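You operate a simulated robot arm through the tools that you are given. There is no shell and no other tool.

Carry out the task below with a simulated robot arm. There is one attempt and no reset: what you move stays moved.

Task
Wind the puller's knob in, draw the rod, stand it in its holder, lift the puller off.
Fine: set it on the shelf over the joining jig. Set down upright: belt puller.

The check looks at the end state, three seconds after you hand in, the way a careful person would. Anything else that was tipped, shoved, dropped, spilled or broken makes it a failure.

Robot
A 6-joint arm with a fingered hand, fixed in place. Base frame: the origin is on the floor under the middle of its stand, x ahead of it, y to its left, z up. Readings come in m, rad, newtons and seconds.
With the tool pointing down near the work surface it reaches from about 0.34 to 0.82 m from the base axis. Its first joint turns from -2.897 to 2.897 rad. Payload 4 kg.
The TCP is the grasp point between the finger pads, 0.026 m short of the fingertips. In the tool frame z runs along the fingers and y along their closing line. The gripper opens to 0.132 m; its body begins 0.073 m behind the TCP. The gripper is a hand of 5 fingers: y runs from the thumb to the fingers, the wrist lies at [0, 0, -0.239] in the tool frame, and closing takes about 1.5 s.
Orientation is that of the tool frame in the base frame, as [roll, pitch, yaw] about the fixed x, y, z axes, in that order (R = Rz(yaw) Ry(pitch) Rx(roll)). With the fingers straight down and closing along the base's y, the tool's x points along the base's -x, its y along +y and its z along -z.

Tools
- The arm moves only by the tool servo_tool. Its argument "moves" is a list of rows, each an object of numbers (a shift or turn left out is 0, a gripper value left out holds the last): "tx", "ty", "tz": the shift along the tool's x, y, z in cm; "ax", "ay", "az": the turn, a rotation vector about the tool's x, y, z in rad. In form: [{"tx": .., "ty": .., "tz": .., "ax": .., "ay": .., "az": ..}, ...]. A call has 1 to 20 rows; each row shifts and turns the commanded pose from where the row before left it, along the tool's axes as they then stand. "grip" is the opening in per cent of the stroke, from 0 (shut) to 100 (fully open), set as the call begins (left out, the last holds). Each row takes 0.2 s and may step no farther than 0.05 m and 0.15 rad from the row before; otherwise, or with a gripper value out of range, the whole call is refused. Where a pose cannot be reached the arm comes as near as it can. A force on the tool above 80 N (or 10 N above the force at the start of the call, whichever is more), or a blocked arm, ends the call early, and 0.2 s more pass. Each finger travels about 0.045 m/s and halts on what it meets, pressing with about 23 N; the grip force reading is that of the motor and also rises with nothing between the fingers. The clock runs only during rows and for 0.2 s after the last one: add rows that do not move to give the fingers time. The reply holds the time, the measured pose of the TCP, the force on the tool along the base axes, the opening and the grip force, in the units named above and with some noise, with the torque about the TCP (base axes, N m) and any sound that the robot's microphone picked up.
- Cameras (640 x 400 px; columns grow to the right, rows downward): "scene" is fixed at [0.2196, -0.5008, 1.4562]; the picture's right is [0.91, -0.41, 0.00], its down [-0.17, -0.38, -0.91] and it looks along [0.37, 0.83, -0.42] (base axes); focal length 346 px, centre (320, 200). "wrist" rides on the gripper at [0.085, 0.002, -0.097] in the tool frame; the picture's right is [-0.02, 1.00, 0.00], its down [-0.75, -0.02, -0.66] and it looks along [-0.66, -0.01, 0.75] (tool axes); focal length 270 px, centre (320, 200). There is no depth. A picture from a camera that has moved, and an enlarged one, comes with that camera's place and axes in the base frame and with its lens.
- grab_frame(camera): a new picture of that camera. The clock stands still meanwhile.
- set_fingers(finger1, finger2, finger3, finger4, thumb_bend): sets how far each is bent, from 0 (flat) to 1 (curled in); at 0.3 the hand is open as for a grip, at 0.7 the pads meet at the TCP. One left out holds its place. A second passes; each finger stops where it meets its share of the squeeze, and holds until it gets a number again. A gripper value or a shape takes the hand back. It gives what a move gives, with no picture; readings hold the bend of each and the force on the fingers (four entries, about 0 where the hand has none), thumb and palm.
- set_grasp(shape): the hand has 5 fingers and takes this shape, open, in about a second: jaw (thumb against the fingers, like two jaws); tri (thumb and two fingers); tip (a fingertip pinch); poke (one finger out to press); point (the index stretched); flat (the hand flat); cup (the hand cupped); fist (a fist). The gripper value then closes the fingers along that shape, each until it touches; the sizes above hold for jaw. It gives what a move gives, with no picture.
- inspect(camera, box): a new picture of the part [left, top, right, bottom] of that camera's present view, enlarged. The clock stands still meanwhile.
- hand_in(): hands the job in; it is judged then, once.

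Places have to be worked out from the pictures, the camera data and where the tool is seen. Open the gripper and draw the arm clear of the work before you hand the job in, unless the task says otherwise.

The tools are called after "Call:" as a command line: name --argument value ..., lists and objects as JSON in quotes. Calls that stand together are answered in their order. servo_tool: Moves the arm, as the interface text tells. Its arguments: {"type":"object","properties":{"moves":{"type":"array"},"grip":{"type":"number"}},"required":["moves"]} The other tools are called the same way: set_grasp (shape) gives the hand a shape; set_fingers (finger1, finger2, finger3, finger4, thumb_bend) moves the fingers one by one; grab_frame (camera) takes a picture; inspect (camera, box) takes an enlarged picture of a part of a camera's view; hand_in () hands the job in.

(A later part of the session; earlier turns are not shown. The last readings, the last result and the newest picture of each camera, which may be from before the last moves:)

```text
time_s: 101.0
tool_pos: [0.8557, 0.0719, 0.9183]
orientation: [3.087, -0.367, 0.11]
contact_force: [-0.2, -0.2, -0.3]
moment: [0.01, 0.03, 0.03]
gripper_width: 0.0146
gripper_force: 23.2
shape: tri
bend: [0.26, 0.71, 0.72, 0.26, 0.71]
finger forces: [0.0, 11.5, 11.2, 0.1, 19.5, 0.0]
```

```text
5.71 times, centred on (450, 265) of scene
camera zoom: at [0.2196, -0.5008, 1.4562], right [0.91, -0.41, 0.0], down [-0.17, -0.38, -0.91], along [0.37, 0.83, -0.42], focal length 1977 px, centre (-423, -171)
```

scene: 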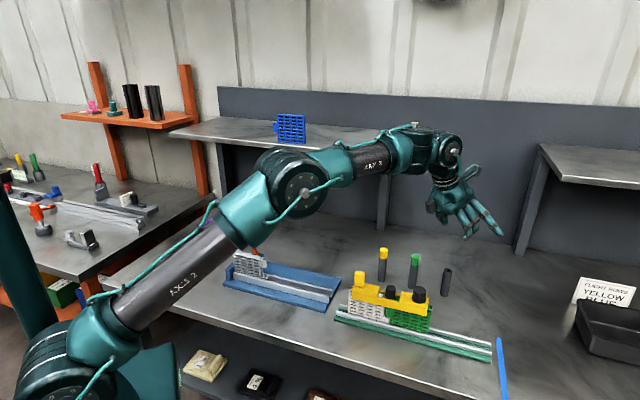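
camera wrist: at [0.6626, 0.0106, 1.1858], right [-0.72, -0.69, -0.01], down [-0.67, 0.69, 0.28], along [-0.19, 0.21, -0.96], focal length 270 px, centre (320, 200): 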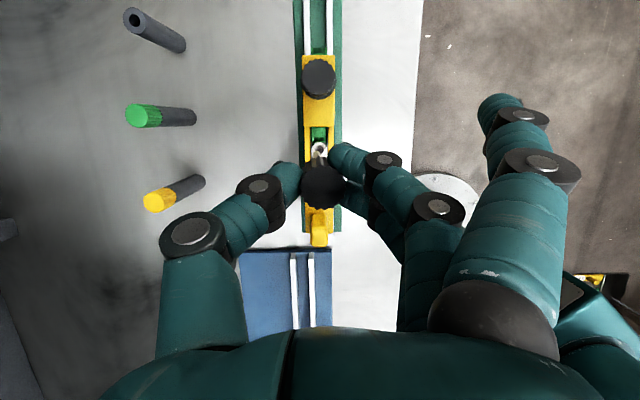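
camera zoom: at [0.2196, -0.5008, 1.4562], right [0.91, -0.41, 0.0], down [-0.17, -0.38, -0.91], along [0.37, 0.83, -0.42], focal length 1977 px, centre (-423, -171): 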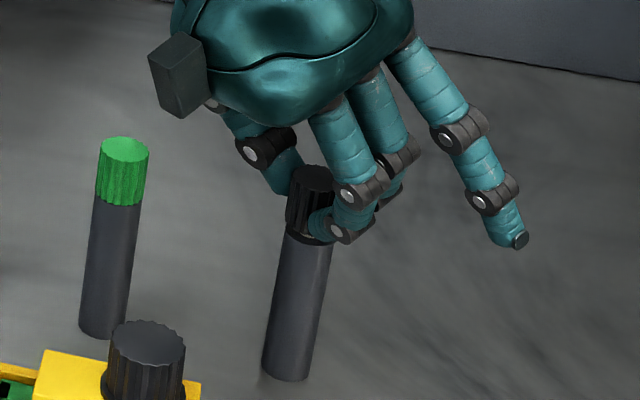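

The head is almost on the rim; I lower a couple more millimetres in 1 mm steps looking for contact.

Call:
servo_tool --moves '[{"tx": -0.0358, "ty": -0.0052, "tz": 0.0932}, {"tx": -0.0358, "ty": -0.0052, "tz": 0.0932}, {}]'

Call:
inspect --camera "scene" --box '[430, 240, 480, 300]'

```text
time_s: 101.8
tool_pos: [0.8573, 0.0723, 0.9162]
orientation: [3.086, -0.368, 0.11]
contact_force: [0.3, 0.6, 0.3]
moment: [-0.02, -0.03, 0.01]
gripper_width: 0.0146
gripper_force: 22.7
shape: tri
bend: [0.26, 0.71, 0.72, 0.26, 0.71]
finger forces: [0.0, 11.6, 11.3, 0.0, 19.5, 0.0]
```

```text
6.67 times, centred on (455, 270) of scene
camera zoom: at [0.2196, -0.5008, 1.4562], right [0.91, -0.41, 0.0], down [-0.17, -0.38, -0.91], along [0.37, 0.83, -0.42], focal length 2306 px, centre (-580, -267)
```

zoom: 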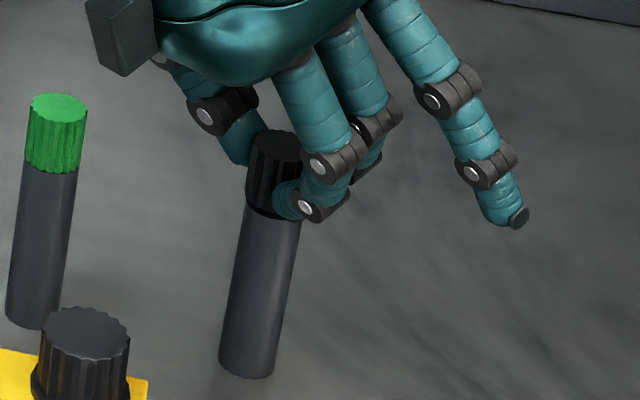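

The head sits on the tube rim. I open the fingers and back out along the tool axis.

Call:
servo_tool --moves '[{}, {}, {}, {}]' --grip 45

Call:
inspect --camera "scene" --box '[430, 240, 480, 300]'

Call:
servo_tool --moves '[{"tz": -1.5}, {"tz": -2.5}, {"tz": -3.5}, {"tz": -4}, {"tz": -4}, {}]'

Call:
inspect --camera "scene" --box '[420, 230, 500, 310]'

Call:
grab_frame --camera "wrist"

```text
time_s: 102.8
tool_pos: [0.8569, 0.0716, 0.9177]
orientation: [3.085, -0.366, 0.11]
contact_force: [-0.5, -0.7, 0.2]
moment: [-0.02, 0.01, 0.02]
gripper_width: 0.0585
gripper_force: 0.1
shape: tri
bend: [0.0, 0.73, 0.73, 0.0, 0.7]
finger forces: [0.1, 0.0, 0.0, 0.0, 0.1, 0.0]
```

```text
6.67 times, centred on (455, 270) of scene
camera zoom: at [0.2196, -0.5008, 1.4562], right [0.91, -0.41, 0.0], down [-0.17, -0.38, -0.91], along [0.37, 0.83, -0.42], focal length 2306 px, centre (-580, -267)
```

zoom: 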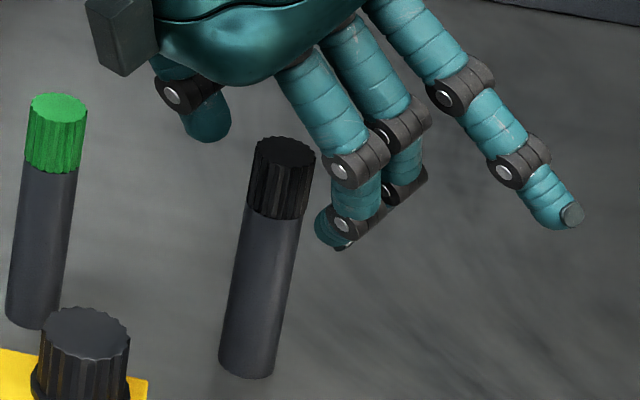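

```text
time_s: 104.2
tool_pos: [0.8, 0.0757, 1.0603]
orientation: [3.086, -0.368, 0.11]
contact_force: [-0.2, 0.1, 0.1]
moment: [0.0, 0.02, 0.0]
gripper_width: 0.0587
gripper_force: 0.1
shape: tri
bend: [0.0, 0.73, 0.73, 0.0, 0.7]
finger forces: [0.1, 0.0, 0.0, 0.1, 0.0, 0.1]
```

```text
5.00 times, centred on (460, 270) of scene
camera zoom: at [0.2196, -0.5008, 1.4562], right [0.91, -0.41, 0.0], down [-0.17, -0.38, -0.91], along [0.37, 0.83, -0.42], focal length 1730 px, centre (-380, -150)
```

zoom: 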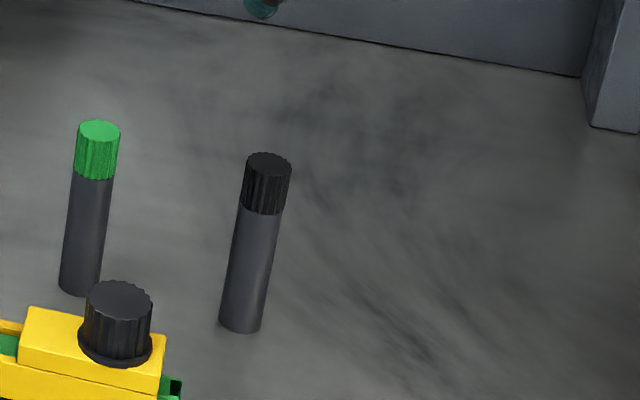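

```text
taken
camera wrist: at [0.8433, 0.0837, 1.1811], right [0.07, -1.0, 0.04], down [-0.94, -0.05, 0.34], along [-0.34, -0.07, -0.94], focal length 270 px, centre (320, 200)
```

wrist: 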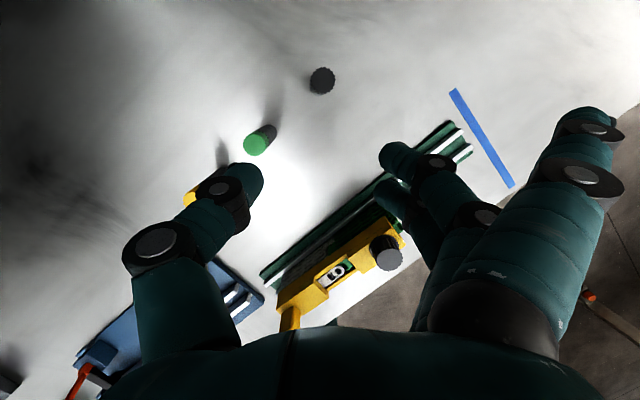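

The rod stands in its holder and everything else is in place. Now I enlarge the puller to plan its grasp.

Call:
inspect --camera "scene" --box '[345, 262, 440, 330]'

Call:
inspect --camera "wrist" --box '[250, 180, 430, 340]'

Call:
grab_frame --camera "scene"

```text
5.88 times, centred on (392, 296) of scene
camera zoom: at [0.2196, -0.5008, 1.4562], right [0.91, -0.41, 0.0], down [-0.17, -0.38, -0.91], along [0.37, 0.83, -0.42], focal length 2035 px, centre (-106, -365)
```

zoom: 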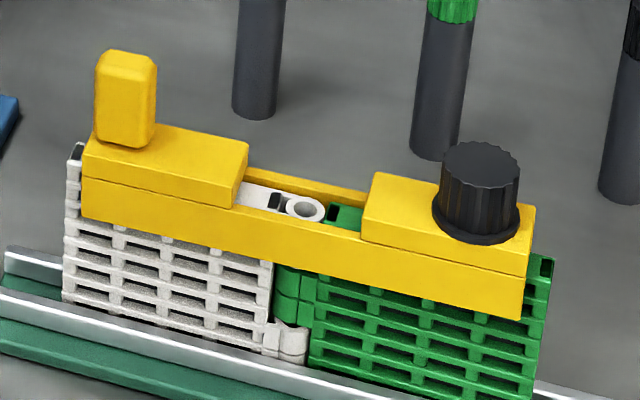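

```text
2.50 times, centred on (340, 260) of wrist
camera zoom: at [0.8433, 0.0837, 1.1811], right [0.07, -1.0, 0.04], down [-0.94, -0.05, 0.34], along [-0.34, -0.07, -0.94], focal length 676 px, centre (270, 50)
```

zoom: 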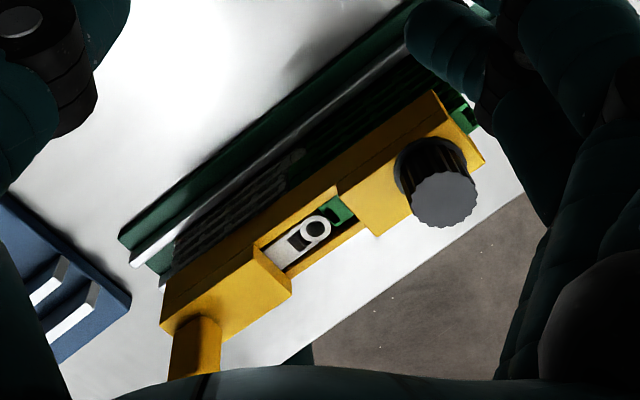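

```text
taken
```

scene: 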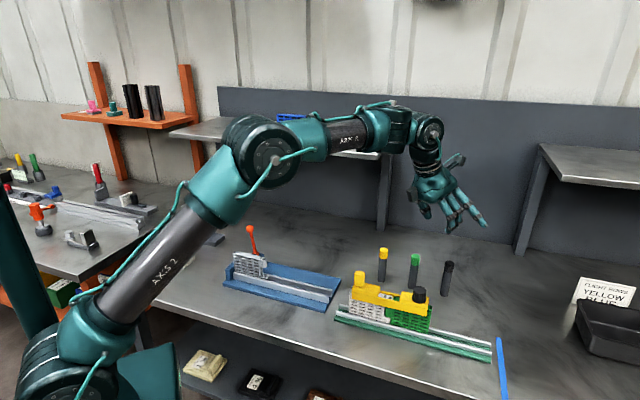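

Plan for the puller: jaw grip across the beam at its middle with the tool vertical, lift, and set it parallel to the shelf edge left of the blue piece. First I level the hand and turn to yaw 135°, then rehearse the reach at the shelf with the empty hand.

Call:
servo_tool --moves '[{"tz": -3}, {"ax": 0.0178, "ay": -0.1223}, {"ax": 0.0178, "ay": -0.1223}, {"ax": 0.0178, "ay": -0.1223}, {"az": -0.1497}, {"az": -0.1497}, {"az": -0.1497}, {"az": -0.1497}, {"az": -0.1497}, {"az": -0.1497}, {"az": -0.1497}, {"az": -0.1497}, {"az": -0.1497}, {"az": -0.1497}, {"az": -0.1497}, {"az": -0.1497}, {"az": -0.1497}, {"az": -0.1497}, {"az": -0.1497}, {}]'

Call:
set_grasp --shape "jaw"

```text
time_s: 108.4
tool_pos: [0.7617, 0.0765, 1.0786]
orientation: [-3.141, -0.002, 2.349]
contact_force: [0.1, -0.2, 0.1]
moment: [-0.01, 0.01, -0.03]
gripper_width: 0.0588
gripper_force: 0.1
shape: tri
bend: [0.0, 0.73, 0.73, 0.0, 0.7]
finger forces: [0.0, 0.1, 0.0, 0.1, 0.0, 0.0]
out of reach, approached as far as the arm can: row 3, 4
```

```text
time_s: 109.3
tool_pos: [0.7614, 0.0764, 1.0788]
orientation: [3.141, -0.001, 2.346]
contact_force: [-0.6, -1.0, -0.2]
moment: [0.01, -0.02, 0.01]
gripper_width: 0.1318
gripper_force: 0.0
shape: jaw
bend: [0.3, 0.3, 0.3, 0.3, 0.3]
finger forces: [0.1, 0.1, 0.0, 0.2, 0.0, 0.0]
```

The leveling showed the vertical-tool reach limit (r ≈ 0.766 at this height), matching my arm model; at the shelf I'll need roughly 15–20° of outward tilt. I move up and across to a point in front of the free left part of the shelf.

Call:
servo_tool --moves '[{"tz": -4.3, "ty": -1.06}, {"tz": -4.3, "ty": -1.06}, {"tz": -4.3, "ty": -1.06}, {"tz": -4.3, "ty": -1.06}, {"tx": 4.72}, {"tx": 4.72}, {"tx": 4.72}, {"tx": 4.72}, {"tx": 4.72}, {"tx": 4.72}, {"tx": 4.72}, {"tx": 4.72}, {"tx": 4.72}, {"tx": 4.72}, {"tx": 4.72}, {"tx": 4.72}, {"tx": 4.72}, {}]'

Call:
grab_frame --camera "scene"

Call:
grab_frame --camera "wrist"

```text
time_s: 113.1
tool_pos: [0.2597, 0.4834, 1.2151]
orientation: [3.141, 0.0, 2.347]
contact_force: [-0.1, -0.3, 0.3]
moment: [-0.01, -0.01, 0.02]
gripper_width: 0.1321
gripper_force: 0.1
shape: jaw
bend: [0.3, 0.3, 0.3, 0.3, 0.3]
finger forces: [0.0, 0.0, 0.0, 0.0, 0.1, 0.0]
out of reach, approached as far as the arm can: row 1, 2, 3, 4
```

```text
taken
```

scene: 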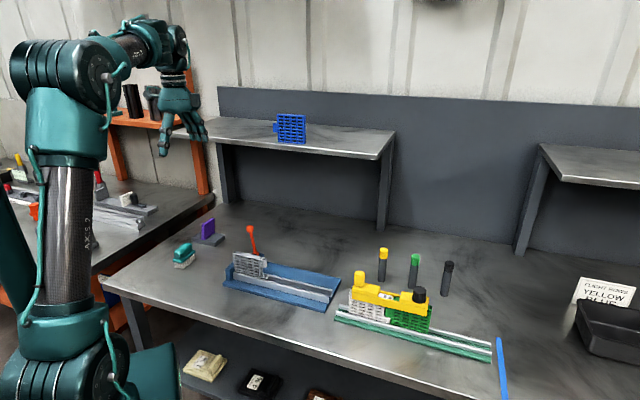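

```text
taken
camera wrist: at [0.2005, 0.544, 1.3127], right [0.73, 0.69, 0.0], down [0.52, -0.55, 0.66], along [0.45, -0.48, -0.75], focal length 270 px, centre (320, 200)
```

wrist: 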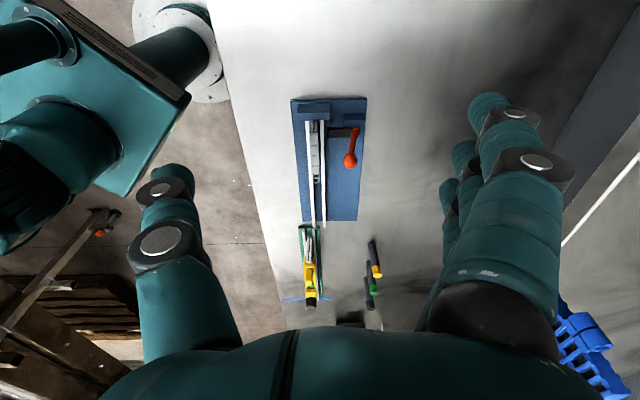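

The shelf is now fully visible in the scene view; I enlarge it to fix the shelf edges and the blue piece.

Call:
inspect --camera "scene" --box '[160, 90, 300, 180]'

Call:
inspect --camera "scene" --box '[260, 90, 400, 180]'

Call:
inspect --camera "wrist" --box '[480, 100, 640, 400]'

```text
4.44 times, centred on (230, 135) of scene
camera zoom: at [0.2196, -0.5008, 1.4562], right [0.91, -0.41, 0.0], down [-0.17, -0.38, -0.91], along [0.37, 0.83, -0.42], focal length 1537 px, centre (720, 489)
```

zoom: 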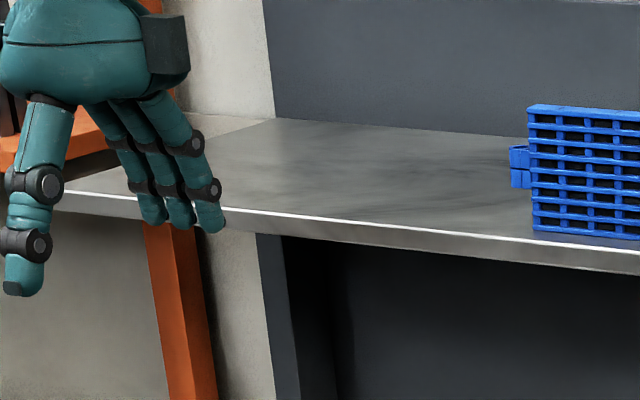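

```text
4.44 times, centred on (330, 135) of scene
camera zoom: at [0.2196, -0.5008, 1.4562], right [0.91, -0.41, 0.0], down [-0.17, -0.38, -0.91], along [0.37, 0.83, -0.42], focal length 1537 px, centre (276, 489)
```

zoom: 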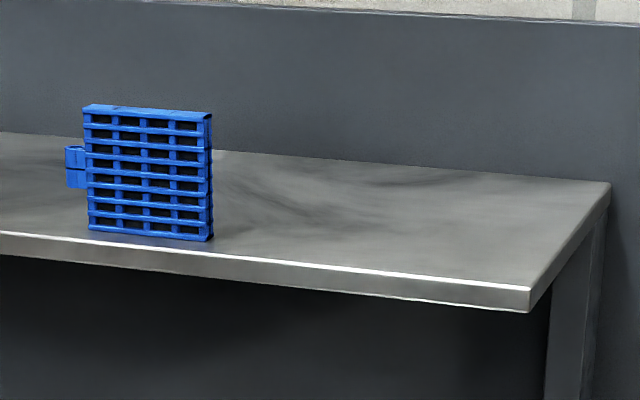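

```text
1.33 times, centred on (560, 250) of wrist
camera zoom: at [0.2005, 0.544, 1.3127], right [0.73, 0.69, 0.0], down [0.52, -0.55, 0.66], along [0.45, -0.48, -0.75], focal length 360 px, centre (0, 133)
```

zoom: 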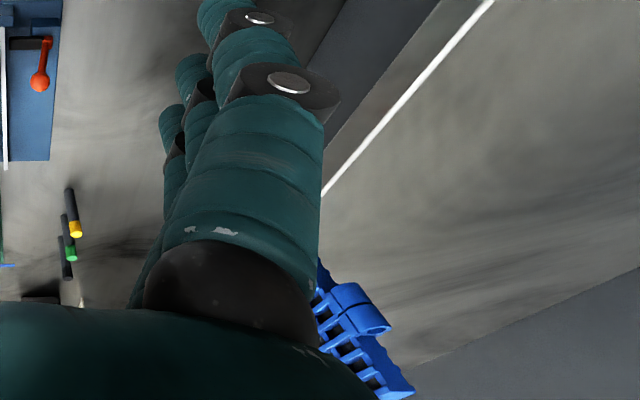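

Intersecting both cameras puts the shelf top at z ≈ 1.161 with its front edge at n ≈ 0.734 (n along the 45° diagonal), and the blue piece from u ≈ -0.015 to 0.093. I rehearse the placing pose left of it with the empty hand: tilt 18° outward and move in above the shelf.

Call:
servo_tool --moves '[{"ax": -0.105, "az": -0.009}, {"ax": -0.105}, {"ax": -0.104}, {"ty": 4.566, "tz": 1.484, "tx": -0.46}, {"ty": 4.566, "tz": 1.484, "tx": -0.46}, {"ty": 4.566, "tz": 1.484, "tx": -0.46}, {"ty": 4.566, "tz": 1.484, "tx": -0.46}, {"ty": 4.566, "tz": 1.484, "tx": -0.46}, {}]'

Call:
grab_frame --camera "wrist"

Call:
inspect --camera "scene" --box '[160, 40, 340, 180]'

```text
time_s: 115.1
tool_pos: [0.3913, 0.5864, 1.2088]
orientation: [2.827, -0.001, 2.357]
contact_force: [0.2, -0.3, 0.1]
moment: [0.01, -0.01, 0.02]
gripper_width: 0.1318
gripper_force: 0.0
shape: jaw
bend: [0.3, 0.3, 0.3, 0.3, 0.3]
finger forces: [0.0, 0.0, 0.1, 0.0, 0.0, 0.0]
out of reach, approached as far as the arm can: row 7, 8
```

```text
taken
camera wrist: at [0.3106, 0.6246, 1.301], right [0.69, 0.66, 0.31], down [0.38, -0.69, 0.62], along [0.62, -0.31, -0.72], focal length 270 px, centre (320, 200)
```

wrist: 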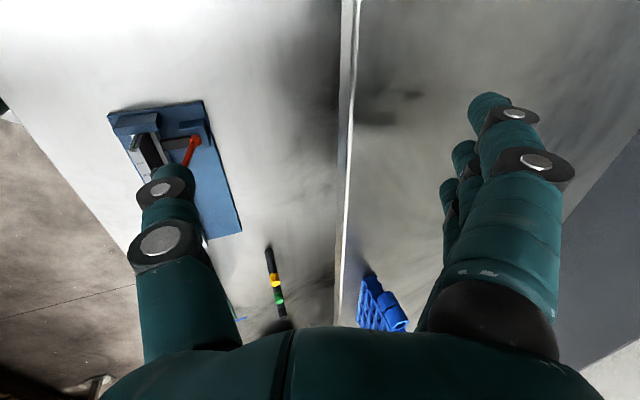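

```text
2.86 times, centred on (250, 110) of scene
camera zoom: at [0.2196, -0.5008, 1.4562], right [0.91, -0.41, 0.0], down [-0.17, -0.38, -0.91], along [0.37, 0.83, -0.42], focal length 988 px, centre (520, 457)
```

zoom: 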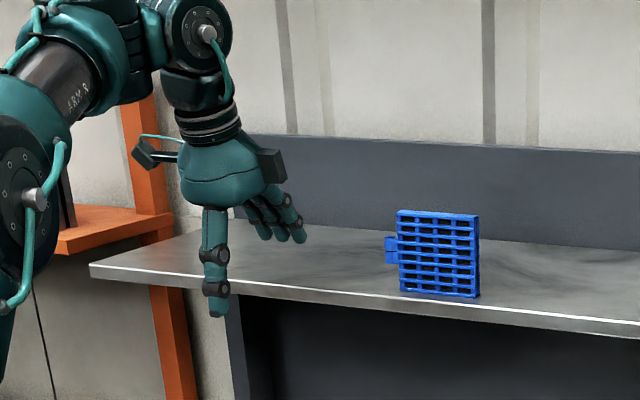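

Rows 7–8 were out of reach: it stopped at n ≈ 0.69. I probe with small steps forward to learn what limits it here.

Call:
servo_tool --moves '[{"ty": 0.951, "tz": 0.309}, {"ty": 0.951, "tz": 0.309}, {"ty": 0.951, "tz": 0.309}, {}]'

Call:
servo_tool --moves '[{"ax": -0.1}, {"ax": -0.1}, {}]'

Call:
servo_tool --moves '[{"ty": 0.81, "tz": 0.58}, {"ty": 0.81, "tz": 0.58}, {"ty": 0.81, "tz": 0.58}, {"ty": 0.81, "tz": 0.58}, {"ty": 0.81, "tz": 0.58}, {}]'

```text
time_s: 116.1
tool_pos: [0.3871, 0.6181, 1.2085]
orientation: [2.824, -0.051, 2.368]
contact_force: [0.0, 0.3, -1.1]
moment: [0.0, 0.03, -0.03]
gripper_width: 0.132
gripper_force: 0.1
shape: jaw
bend: [0.3, 0.3, 0.3, 0.3, 0.3]
finger forces: [0.0, 0.0, 0.0, 0.1, 0.0, 0.0]
out of reach, approached as far as the arm can: row 1, 2, 3
```

```text
time_s: 116.9
tool_pos: [0.3937, 0.6067, 1.204]
orientation: [2.627, 0.0, 2.356]
contact_force: [0.8, 0.2, 0.1]
moment: [0.02, 0.01, -0.02]
gripper_width: 0.1319
gripper_force: 0.1
shape: jaw
bend: [0.3, 0.3, 0.3, 0.3, 0.3]
finger forces: [0.0, 0.1, 0.1, 0.0, 0.0, 0.1]
```

```text
time_s: 118.3
tool_pos: [0.4291, 0.6415, 1.1997]
orientation: [2.627, 0.0, 2.355]
contact_force: [-0.3, 0.1, 0.2]
moment: [-0.03, -0.02, 0.0]
gripper_width: 0.1319
gripper_force: 0.0
shape: jaw
bend: [0.3, 0.3, 0.3, 0.3, 0.3]
finger forces: [0.2, 0.0, 0.1, 0.0, 0.0, 0.1]
```

At about 29° tilt it reaches n ≈ 0.757 without complaint, but setting the puller down from such a tilt about its long axis would be shaky. A better way: grip with the tool leaning along the beam (as for the rod) and set the beam pointing into the shelf. I back out, level, and turn to rehearse that pose.

Call:
servo_tool --moves '[{"ty": -3.15, "tz": -2.55}, {"ty": -3.15, "tz": -2.55}, {"ty": -3.15, "tz": -2.55}, {"ax": 0.1285}, {"ax": 0.1285}, {"ax": 0.1285}, {"ax": 0.1285}, {"az": 0.1428}, {"az": 0.1428}, {"az": 0.1428}, {"az": 0.1428}, {"az": 0.1428}, {"az": 0.1428}, {"az": 0.1428}, {"az": 0.1428}, {"az": 0.1428}, {"az": 0.1428}, {"az": 0.1428}, {}]'

Call:
servo_tool --moves '[{"ay": 0.1326}, {"ay": 0.1326}, {"ay": 0.1326}, {"ay": 0.1326}, {"ay": 0.1326}, {}]'

Call:
grab_frame --camera "scene"

```text
time_s: 122.3
tool_pos: [0.3435, 0.5557, 1.2207]
orientation: [-3.14, -0.129, 0.784]
contact_force: [0.1, -0.3, -0.2]
moment: [-0.02, 0.0, 0.0]
gripper_width: 0.132
gripper_force: 0.0
shape: jaw
bend: [0.3, 0.3, 0.3, 0.3, 0.3]
finger forces: [0.1, 0.0, 0.1, 0.0, 0.0, 0.0]
out of reach, approached as far as the arm can: row 6, 7
```

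```text
time_s: 123.7
tool_pos: [0.3451, 0.5612, 1.2212]
orientation: [-3.141, -0.273, 0.787]
contact_force: [0.6, 0.4, -1.1]
moment: [0.01, -0.05, -0.01]
gripper_width: 0.1319
gripper_force: 0.0
shape: jaw
bend: [0.3, 0.3, 0.3, 0.3, 0.3]
finger forces: [0.1, 0.0, 0.0, 0.0, 0.0, 0.0]
out of reach, approached as far as the arm can: row 1, 2, 3, 4, 5
```

```text
taken
```

scene: 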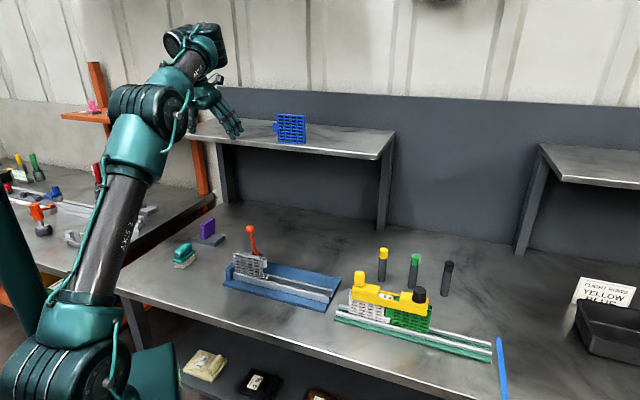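

Tilting further here is refused, so I must be near a wrist joint limit rather than out of arm length. I back off to a comfortable pose and level the hand, to approach this pose from a clean configuration.

Call:
servo_tool --moves '[{"tx": -4.0, "tz": -1.0}, {"tx": -4.0, "tz": -1.0}, {"tx": -3.0, "tz": 0}, {"ay": -0.1365}, {"ay": -0.1365}, {}]'

Call:
grab_frame --camera "scene"

```text
time_s: 125.1
tool_pos: [0.3315, 0.5434, 1.2352]
orientation: [3.118, -0.057, 0.782]
contact_force: [0.2, 0.1, 0.3]
moment: [-0.01, 0.02, -0.01]
gripper_width: 0.132
gripper_force: 0.0
shape: jaw
bend: [0.3, 0.3, 0.3, 0.3, 0.3]
finger forces: [0.0, 0.0, 0.0, 0.0, 0.0, 0.1]
out of reach, approached as far as the arm can: row 1, 2, 3, 5
```

```text
taken
```

scene: 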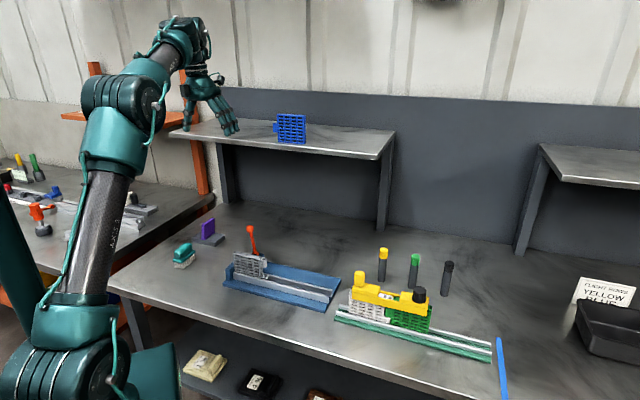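

I look closely at the wrist to see which joint is wound up.

Call:
inspect --camera "scene" --box '[60, 0, 260, 180]'

```text
2.22 times, centred on (160, 90) of scene
camera zoom: at [0.2196, -0.5008, 1.4562], right [0.91, -0.41, 0.0], down [-0.17, -0.38, -0.91], along [0.37, 0.83, -0.42], focal length 769 px, centre (676, 444)
```

zoom: 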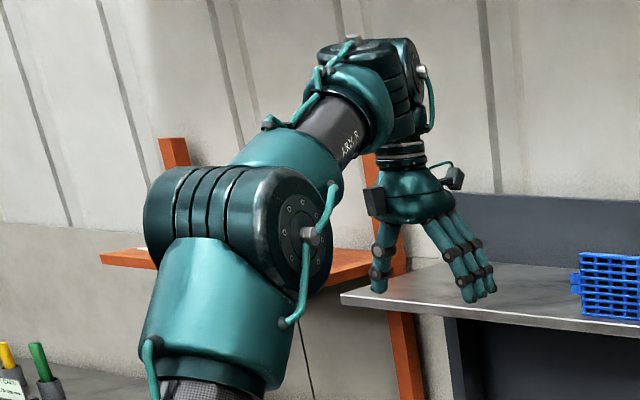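

It looks like a wrist-branch issue. Reachability does not depend on base azimuth, so I return to the free space in front (above the tubes) to find a clean wrist configuration for the leaning pose, which I can then carry round by turning the base.

Call:
servo_tool --moves '[{"ty": 4.5, "tx": -1.0, "tz": 0.6}, {"ty": 4.5, "tx": -1.0, "tz": 0.6}, {"ty": 4.5, "tx": -1.0, "tz": 0.6}, {"ty": 4.5, "tx": -1.0, "tz": 0.6}, {"ty": 4.5, "tx": -1.0, "tz": 0.6}, {"ty": 4.7}, {"ty": 4.7}, {"ty": 4.7}, {"ty": 4.7}, {"ty": 4.7}, {"ty": 4.7}, {"ty": 4.7}, {}]'

Call:
grab_frame --camera "scene"

```text
time_s: 127.9
tool_pos: [0.6879, 0.1134, 1.2174]
orientation: [3.118, -0.059, 0.784]
contact_force: [0.3, 0.3, 0.6]
moment: [-0.01, 0.0, 0.0]
gripper_width: 0.132
gripper_force: 0.0
shape: jaw
bend: [0.3, 0.3, 0.3, 0.3, 0.3]
finger forces: [0.0, 0.1, 0.0, 0.1, 0.0, 0.0]
```

```text
taken
```

scene: 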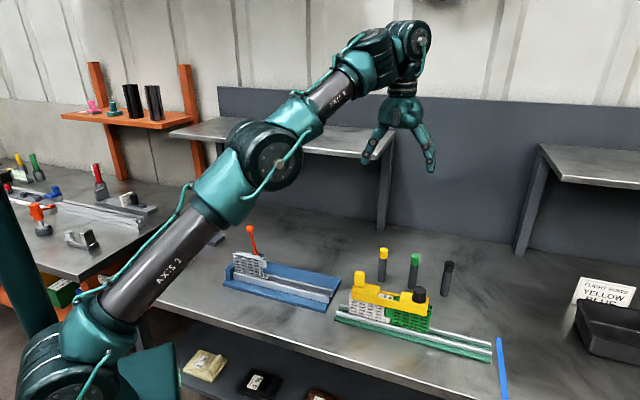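

Here the arm is nearly stretched straight with the hand level. I turn the hand to face outward and lean it 38° in small steps, checking that nothing is refused.

Call:
servo_tool --moves '[{"ax": 0.0236, "az": 0.125}, {"az": 0.125}, {"az": 0.125}, {"az": 0.125}, {"az": 0.124}, {"ay": 0.121}, {"ay": 0.121}, {"ay": 0.121}, {"ay": 0.121}, {"ay": 0.12}, {}]'

Call:
grab_frame --camera "scene"

```text
time_s: 130.3
tool_pos: [0.7411, 0.1227, 1.2519]
orientation: [-3.098, -0.649, 0.133]
contact_force: [0.8, 0.8, 1.2]
moment: [-0.04, 0.01, 0.0]
gripper_width: 0.1319
gripper_force: 0.0
shape: jaw
bend: [0.3, 0.3, 0.3, 0.3, 0.3]
finger forces: [0.0, 0.1, 0.0, 0.0, 0.0, 0.0]
out of reach, approached as far as the arm can: row 8, 9, 10
```

```text
taken
```

scene: 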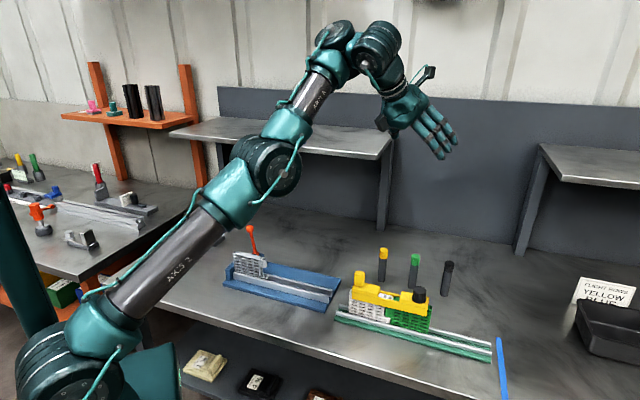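

The arm got stretched straight and the solver is stuck there; extending to the limit is what to avoid. I pull back inward and down to bend the elbow again.

Call:
servo_tool --moves '[{"tx": -4.2, "tz": 0.58}, {"tx": -4.2, "tz": 0.58}, {"tx": -4.2, "tz": 0.58}, {"tx": -4.2, "tz": 0.58}, {"tx": -4.2, "tz": 0.58}, {}]'

Call:
grab_frame --camera "scene"

```text
time_s: 131.7
tool_pos: [0.7419, 0.1235, 1.2512]
orientation: [-3.097, -0.647, 0.132]
contact_force: [0.0, -0.9, -0.6]
moment: [0.03, 0.07, -0.01]
gripper_width: 0.132
gripper_force: 0.0
shape: jaw
bend: [0.3, 0.3, 0.3, 0.3, 0.3]
finger forces: [0.0, 0.1, 0.0, 0.0, 0.1, 0.1]
out of reach, approached as far as the arm can: row 1, 2, 3, 4, 5
```

```text
taken
```

scene: 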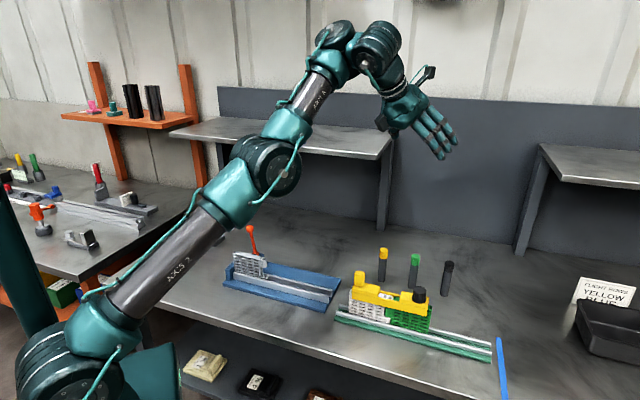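

The arm has slipped into the wrong elbow bend at full stretch. To bring it back, I swing to the free area on the right and then command outward-and-downward motion so the elbow bends upward again.

Call:
servo_tool --moves '[{"ty": 4.54}, {"ty": 4.54}, {"ty": 4.54}, {"ty": 4.54}, {"ty": 4.54}, {"ty": 4.54}, {"ty": 4.54}, {"ty": 4.54}, {}]'

Call:
servo_tool --moves '[{"tx": 0.37, "ty": 1.25, "tz": 4.04}, {"tx": 0.37, "ty": 1.25, "tz": 4.04}, {"tx": -2.41, "tz": 3.19}, {"tx": -2.41, "tz": 3.19}, {"tx": -2.41, "tz": 3.19}, {}]'

Call:
grab_frame --camera "scene"

```text
time_s: 133.7
tool_pos: [0.7034, -0.2154, 1.2411]
orientation: [-3.097, -0.648, 0.133]
contact_force: [-0.3, 0.2, -0.7]
moment: [0.01, 0.0, 0.01]
gripper_width: 0.1318
gripper_force: 0.1
shape: jaw
bend: [0.3, 0.3, 0.3, 0.3, 0.3]
finger forces: [0.0, 0.1, 0.1, 0.0, 0.0, 0.0]
out of reach, approached as far as the arm can: row 2, 3, 4, 5, 6, 7, 8
```

```text
time_s: 135.1
tool_pos: [0.7239, -0.2424, 1.1414]
orientation: [-3.069, -0.526, 0.141]
contact_force: [-0.5, -0.4, -0.4]
moment: [-0.01, 0.02, -0.03]
gripper_width: 0.1321
gripper_force: 0.1
shape: jaw
bend: [0.3, 0.3, 0.3, 0.3, 0.3]
finger forces: [0.0, 0.0, 0.1, 0.0, 0.0, 0.0]
out of reach, approached as far as the arm can: row 1, 2, 3, 4, 5
```

```text
taken
```

scene: 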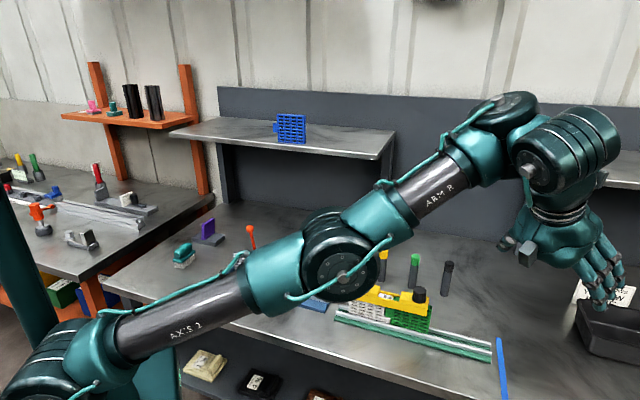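

Still bent the wrong way. I stretch outward to straighten the arm first, then push downward so the elbow flexes up.

Call:
servo_tool --moves '[{"tx": 2.32, "ty": 1.34, "tz": 1.34}, {"tx": 2.32, "ty": 1.34, "tz": 1.34}, {"tx": 2.32, "ty": 1.34, "tz": 1.34}, {"tx": 2.32, "ty": 1.34, "tz": 1.34}, {"tx": 2.32, "ty": 1.34, "tz": 1.34}]'

Call:
grab_frame --camera "scene"

```text
time_s: 136.3
tool_pos: [0.7249, -0.2425, 1.1414]
orientation: [-3.069, -0.527, 0.141]
contact_force: [0.9, 0.3, 0.8]
moment: [0.02, 0.01, 0.02]
gripper_width: 0.1318
gripper_force: 0.1
shape: jaw
bend: [0.3, 0.3, 0.3, 0.3, 0.3]
finger forces: [0.1, 0.0, 0.1, 0.1, 0.0, 0.0]
out of reach, approached as far as the arm can: row 1, 2, 3, 4, 5
```

```text
taken
```

scene: 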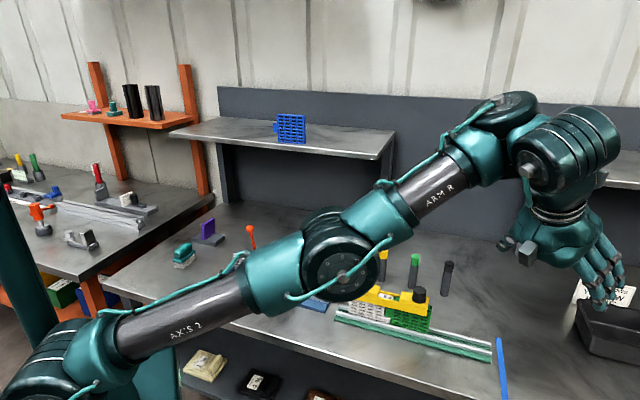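

I need to see how the arm is actually bent; I enlarge it.

Call:
inspect --camera "scene" --box '[0, 80, 640, 400]'

Call:
grab_frame --camera "wrist"

```text
1.00 times, centred on (320, 240) of scene (not enlarged: the box is as wide or as high as the picture)
camera zoom: at [0.2196, -0.5008, 1.4562], right [0.91, -0.41, 0.0], down [-0.17, -0.38, -0.91], along [0.37, 0.83, -0.42], focal length 346 px, centre (320, 160)
```

zoom: 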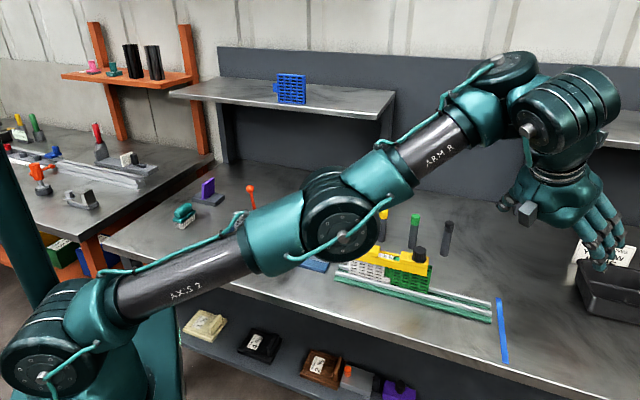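

```text
taken
camera wrist: at [0.7491, -0.2477, 1.268], right [0.16, -0.98, -0.07], down [-0.97, -0.17, 0.19], along [-0.2, 0.04, -0.98], focal length 270 px, centre (320, 200)
```

wrist: 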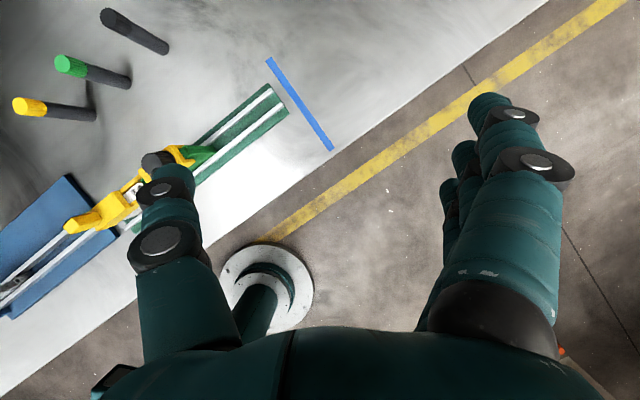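

Outward is refused too, so a wrist joint must be at its stop with this lean. I try un-leaning the hand in place to free it.

Call:
servo_tool --moves '[{"ay": -0.1}, {"ay": -0.1}, {"ay": -0.1}, {}]'

Call:
servo_tool --moves '[{"tz": 2}, {"tz": 2}, {}]'

Call:
grab_frame --camera "scene"

```text
time_s: 137.3
tool_pos: [0.7247, -0.2412, 1.1403]
orientation: [-3.08, -0.226, 0.162]
contact_force: [-0.6, -1.0, 0.7]
moment: [-0.04, -0.02, 0.0]
gripper_width: 0.1318
gripper_force: 0.1
shape: jaw
bend: [0.3, 0.3, 0.3, 0.3, 0.3]
finger forces: [0.0, 0.0, 0.0, 0.0, 0.1, 0.1]
```

```text
time_s: 138.1
tool_pos: [0.7333, -0.2362, 1.1012]
orientation: [-3.079, -0.228, 0.16]
contact_force: [0.4, -0.9, -0.4]
moment: [-0.01, -0.01, 0.01]
gripper_width: 0.1318
gripper_force: 0.1
shape: jaw
bend: [0.3, 0.3, 0.3, 0.3, 0.3]
finger forces: [0.0, 0.1, 0.0, 0.0, 0.1, 0.0]
```

```text
taken
```

scene: 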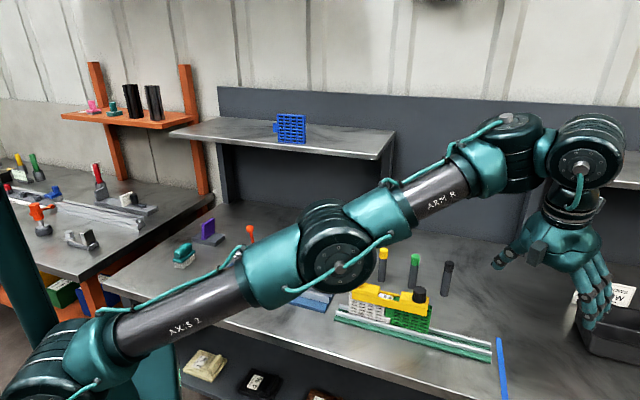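

That was accepted, and the arm moves again. I now pull inward and slightly down with the hand nearly level and watch which way the elbow bends.

Call:
servo_tool --moves '[{"tx": -2.84, "ty": -1.3, "tz": 0.37}, {"tx": -2.84, "ty": -1.3, "tz": 0.37}, {"tx": -2.84, "ty": -1.3, "tz": 0.37}, {"tx": -2.84, "ty": -1.3, "tz": 0.37}, {}]'

Call:
grab_frame --camera "scene"

```text
time_s: 139.3
tool_pos: [0.6725, -0.2271, 1.1044]
orientation: [-3.077, -0.226, 0.164]
contact_force: [0.4, 0.5, -0.3]
moment: [0.0, -0.03, -0.04]
gripper_width: 0.1322
gripper_force: 0.1
shape: jaw
bend: [0.3, 0.3, 0.3, 0.3, 0.3]
finger forces: [0.0, 0.0, 0.1, 0.0, 0.0, 0.0]
out of reach, approached as far as the arm can: row 2, 3, 4
```

```text
taken
```

scene: 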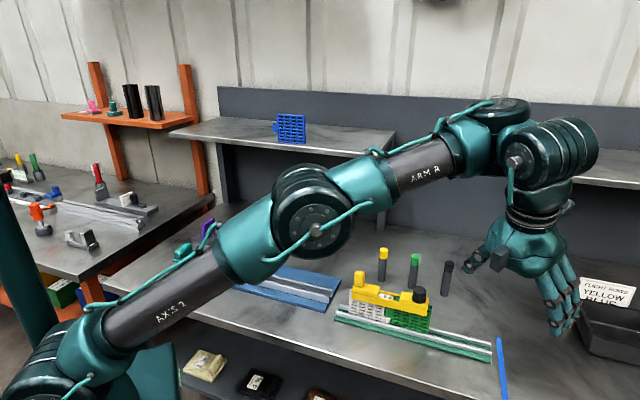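

The arm is stuck stretched straight (a singular pose). Pure downward motion should flex the elbow; below this point is free space in front of the bench, so I move down in steps.

Call:
servo_tool --moves '[{"tz": 2.4, "tx": -0.56}, {"tz": 2.4, "tx": -0.56}, {"tz": 2.4, "tx": -0.56}, {"tz": 2.4, "tx": -0.56}, {"tz": 2.4, "tx": -0.56}, {}]'

Call:
grab_frame --camera "scene"

```text
time_s: 140.7
tool_pos: [0.7193, -0.2405, 1.0091]
orientation: [-3.076, -0.226, 0.161]
contact_force: [0.3, 0.4, 0.3]
moment: [0.0, 0.0, -0.01]
gripper_width: 0.1323
gripper_force: 0.0
shape: jaw
bend: [0.3, 0.3, 0.3, 0.3, 0.3]
finger forces: [0.0, 0.0, 0.0, 0.1, 0.0, 0.1]
out of reach, approached as far as the arm can: row 1, 2, 3, 4, 5
```

```text
taken
```

scene: 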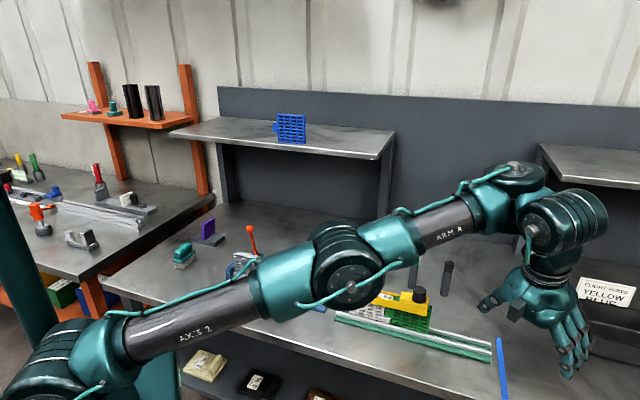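

The elbow stays straight because of how the solver shares motion. Rolling the hand inward about the wrist point should make the elbow flex the right way; I first align the hand with the arm's heading.

Call:
servo_tool --moves '[{"ax": -0.064, "az": 0.13}, {"az": 0.147}, {"az": 0.147}, {}]'

Call:
servo_tool --moves '[{"tx": -3.33, "tz": -0.23, "ay": -0.14}, {"tx": -3.33, "tz": -0.23, "ay": -0.14}, {"tx": -3.33, "tz": -0.23, "ay": -0.14}, {"tx": -3.33, "tz": -0.23, "ay": -0.14}, {"tx": -3.33, "tz": -0.23, "ay": -0.14}, {"tx": -3.33, "tz": -0.23, "ay": -0.14}, {}]'

Call:
grab_frame --camera "scene"

```text
time_s: 141.7
tool_pos: [0.7265, -0.2416, 1.0112]
orientation: [-3.046, -0.204, -0.272]
contact_force: [0.1, 0.6, 0.1]
moment: [0.02, 0.0, -0.02]
gripper_width: 0.1315
gripper_force: 0.1
shape: jaw
bend: [0.3, 0.3, 0.3, 0.3, 0.3]
finger forces: [0.0, 0.0, 0.0, 0.1, 0.1, 0.0]
out of reach, approached as far as the arm can: row 1
```

```text
time_s: 143.3
tool_pos: [0.5397, -0.1984, 1.0527]
orientation: [-3.03, 0.632, -0.186]
contact_force: [0.2, -0.1, -0.6]
moment: [-0.01, -0.01, -0.03]
gripper_width: 0.1318
gripper_force: 0.0
shape: jaw
bend: [0.3, 0.3, 0.3, 0.3, 0.3]
finger forces: [0.0, 0.0, 0.0, 0.1, 0.1, 0.0]
```

```text
taken
```

scene: 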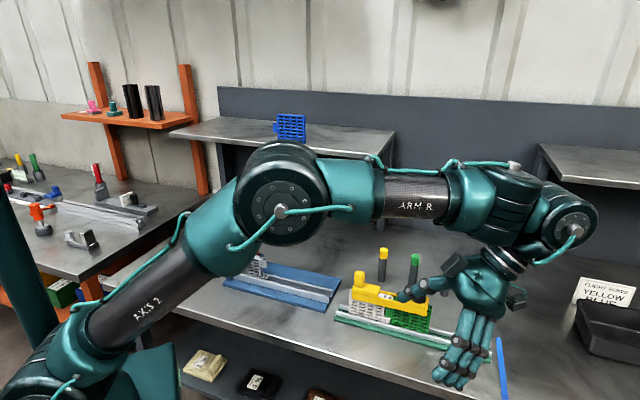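

The elbow is bent properly again. Now I rehearse the leaning placing pose here in free space (reach does not depend on azimuth): pull in a little, roll the hand outward about the wrist, then raise to shelf height.

Call:
servo_tool --moves '[{"tx": -3.2, "tz": 2.36}, {"tx": -3.2, "tz": 2.36}, {"tx": -3.2, "tz": 2.36}, {}]'

Call:
servo_tool --moves '[{"tx": 3.25, "tz": -0.22, "ay": 0.1365}, {"tx": 3.25, "tz": -0.22, "ay": 0.1365}, {"tx": 3.25, "tz": -0.22, "ay": 0.1365}, {"tx": 3.25, "tz": -0.22, "ay": 0.1365}, {"tx": 3.25, "tz": -0.22, "ay": 0.1365}, {"tx": 3.25, "tz": -0.22, "ay": 0.1365}, {"tx": 3.25, "tz": -0.22, "ay": 0.1365}, {"tx": 3.25, "tz": -0.22, "ay": 0.1365}, {"tx": 3.25, "tz": -0.22, "ay": 0.1365}, {"tx": 3.25, "tz": -0.22, "ay": 0.1365}, {}]'

Call:
grab_frame --camera "scene"

```text
time_s: 144.3
tool_pos: [0.4249, -0.1689, 1.0513]
orientation: [-3.029, 0.632, -0.186]
contact_force: [-0.2, 0.0, 1.0]
moment: [-0.01, -0.01, 0.04]
gripper_width: 0.1318
gripper_force: 0.0
shape: jaw
bend: [0.3, 0.3, 0.3, 0.3, 0.3]
finger forces: [0.0, 0.1, 0.0, 0.0, 0.0, 0.0]
```

```text
time_s: 146.7
tool_pos: [0.7193, -0.2583, 1.1839]
orientation: [-3.039, -0.539, -0.319]
contact_force: [-0.2, -0.6, 0.3]
moment: [-0.01, -0.02, 0.0]
gripper_width: 0.1317
gripper_force: 0.1
shape: jaw
bend: [0.3, 0.3, 0.3, 0.3, 0.3]
finger forces: [0.1, 0.0, 0.0, 0.2, 0.1, 0.0]
out of reach, approached as far as the arm can: row 1, 2, 3, 4, 5, 6, 7, 9, 10
```

```text
taken
```

scene: 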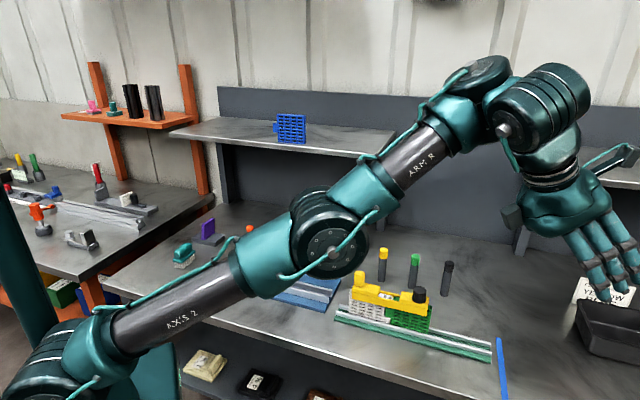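

It went straight again, so the wrist itself must be in a flipped state when rolling outward. I roll it back inward about the wrist (which worked) and study the wrist in that pose.

Call:
servo_tool --moves '[{"tx": -3.33, "tz": -0.23, "ay": -0.14}, {"tx": -3.33, "tz": -0.23, "ay": -0.14}, {"tx": -3.33, "tz": -0.23, "ay": -0.14}, {"tx": -3.33, "tz": -0.23, "ay": -0.14}, {"tx": -3.33, "tz": -0.23, "ay": -0.14}, {}]'

Call:
inspect --camera "scene" --box '[200, 40, 640, 320]'

```text
time_s: 148.1
tool_pos: [0.5633, -0.2107, 1.1508]
orientation: [-3.054, 0.16, -0.25]
contact_force: [-0.4, 0.4, -0.4]
moment: [0.01, -0.01, 0.03]
gripper_width: 0.1321
gripper_force: 0.0
shape: jaw
bend: [0.3, 0.3, 0.3, 0.3, 0.3]
finger forces: [0.0, 0.0, 0.1, 0.0, 0.0, 0.0]
```

```text
1.43 times, centred on (420, 180) of scene
camera zoom: at [0.2196, -0.5008, 1.4562], right [0.91, -0.41, 0.0], down [-0.17, -0.38, -0.91], along [0.37, 0.83, -0.42], focal length 494 px, centre (177, 229)
```

zoom: 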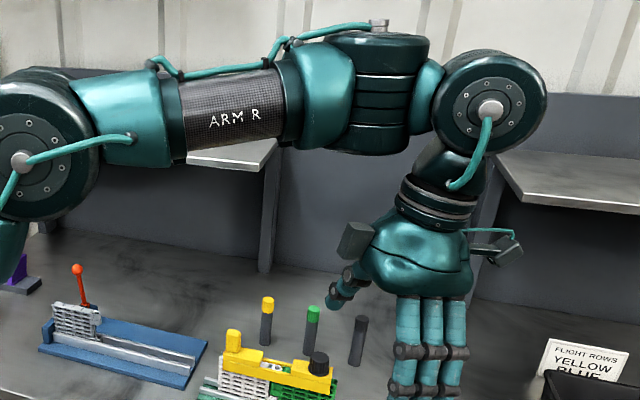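

Now I understand the wrist: it has a yaw joint, a pitch disc and a roll, and it flips if it crosses the 90° bend with a sideways lean. Here it is un-flipped; I remove the small sideways lean relative to the arm's plane, then roll outward about the wrist point exactly in that plane.

Call:
servo_tool --moves '[{"ax": -0.0769, "ay": -0.0035, "az": 0.072}, {}]'

Call:
servo_tool --moves '[{"tx": 1.9, "tz": -0.08, "ay": 0.08}, {"tx": 1.9, "tz": -0.08, "ay": 0.08}, {}]'

```text
time_s: 148.7
tool_pos: [0.5631, -0.2123, 1.1516]
orientation: [-3.141, 0.167, -0.324]
contact_force: [-0.5, 0.0, -0.4]
moment: [0.03, -0.04, -0.03]
gripper_width: 0.1318
gripper_force: 0.0
shape: jaw
bend: [0.3, 0.3, 0.3, 0.3, 0.3]
finger forces: [0.1, 0.0, 0.1, 0.1, 0.1, 0.0]
```

```text
time_s: 149.5
tool_pos: [0.6001, -0.2248, 1.1481]
orientation: [3.142, 0.006, -0.323]
contact_force: [-0.7, 0.8, -0.2]
moment: [0.0, 0.03, -0.04]
gripper_width: 0.1321
gripper_force: 0.1
shape: jaw
bend: [0.3, 0.3, 0.3, 0.3, 0.3]
finger forces: [0.0, 0.0, 0.0, 0.1, 0.0, 0.1]
```

No refusals. I keep rolling outward in small steps.

Call:
servo_tool --moves '[{"tx": 2.39, "tz": -0.12, "ay": 0.1}, {"tx": 2.39, "tz": -0.12, "ay": 0.1}, {"tx": 2.39, "tz": -0.12, "ay": 0.1}, {}]'

Call:
inspect --camera "scene" --box '[200, 40, 640, 320]'

```text
time_s: 150.5
tool_pos: [0.6677, -0.2462, 1.1583]
orientation: [3.141, -0.295, -0.326]
contact_force: [0.1, 0.1, -0.1]
moment: [-0.02, 0.02, 0.0]
gripper_width: 0.1316
gripper_force: 0.1
shape: jaw
bend: [0.3, 0.3, 0.3, 0.3, 0.3]
finger forces: [0.0, 0.1, 0.0, 0.0, 0.0, 0.0]
```

```text
1.43 times, centred on (420, 180) of scene
camera zoom: at [0.2196, -0.5008, 1.4562], right [0.91, -0.41, 0.0], down [-0.17, -0.38, -0.91], along [0.37, 0.83, -0.42], focal length 494 px, centre (177, 229)
```

zoom: 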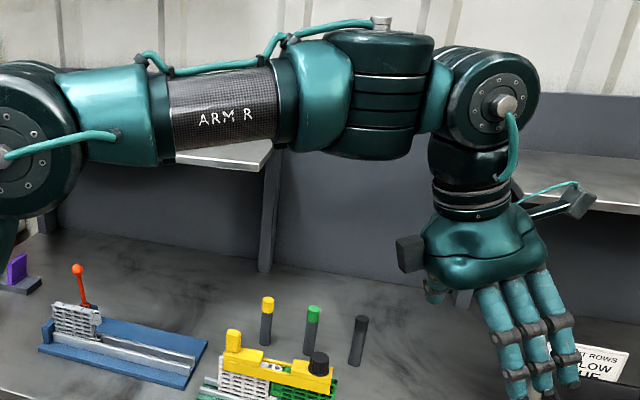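

The wrist is back to normal on the useful side. I roll to 42° lean (this matches the placing height) and then extend outward centimetre by centimetre to see how far it reaches at shelf height.

Call:
servo_tool --moves '[{"tx": 2.62, "tz": -0.14, "ay": 0.11}, {"tx": 2.62, "tz": -0.14, "ay": 0.11}, {"tx": 2.62, "tz": -0.14, "ay": 0.11}, {"tx": 2.62, "tz": -0.14, "ay": 0.108}, {}]'

Call:
servo_tool --moves '[{"tx": 1.115, "tz": 1.0}, {"tx": 1.115, "tz": 1.0}, {"tx": 1.115, "tz": 1.0}, {"tx": 0.743, "tz": 0.669}, {}]'

```text
time_s: 151.7
tool_pos: [0.7529, -0.2752, 1.2093]
orientation: [-3.141, -0.733, -0.325]
contact_force: [0.6, 0.9, 0.9]
moment: [0.0, -0.02, -0.04]
gripper_width: 0.132
gripper_force: 0.2
shape: jaw
bend: [0.3, 0.3, 0.3, 0.3, 0.3]
finger forces: [0.0, 0.0, 0.0, 0.0, 0.0, 0.0]
```

```text
time_s: 152.9
tool_pos: [0.8057, -0.2934, 1.2095]
orientation: [-3.141, -0.732, -0.326]
contact_force: [0.7, -0.4, -0.7]
moment: [-0.01, -0.02, -0.01]
gripper_width: 0.1316
gripper_force: 0.1
shape: jaw
bend: [0.3, 0.3, 0.3, 0.3, 0.3]
finger forces: [0.1, 0.0, 0.0, 0.1, 0.0, 0.1]
```

r = 0.857 at z = 1.21 is fine with no refusals. I go another 1.5 cm to confirm the margin.

Call:
servo_tool --moves '[{"tx": 0.743, "tz": 0.669}, {"tx": 0.37, "tz": 0.33}, {}]'

Call:
grab_frame --camera "scene"

```text
time_s: 153.7
tool_pos: [0.8191, -0.2965, 1.2086]
orientation: [3.141, -0.734, -0.322]
contact_force: [0.4, 0.1, 0.8]
moment: [-0.01, 0.03, 0.02]
gripper_width: 0.1318
gripper_force: 0.0
shape: jaw
bend: [0.3, 0.3, 0.3, 0.3, 0.3]
finger forces: [0.0, 0.0, 0.0, 0.0, 0.0, 0.1]
```

```text
taken
```

scene: 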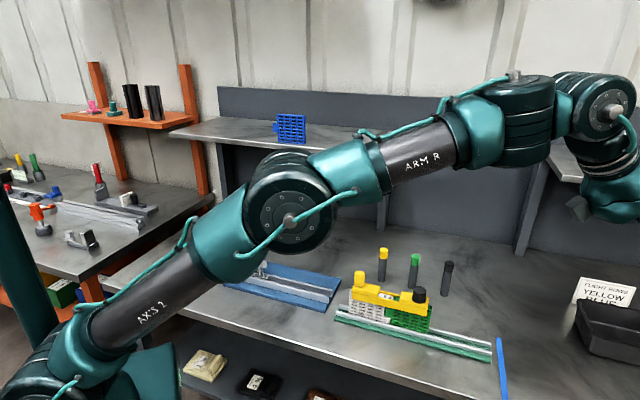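

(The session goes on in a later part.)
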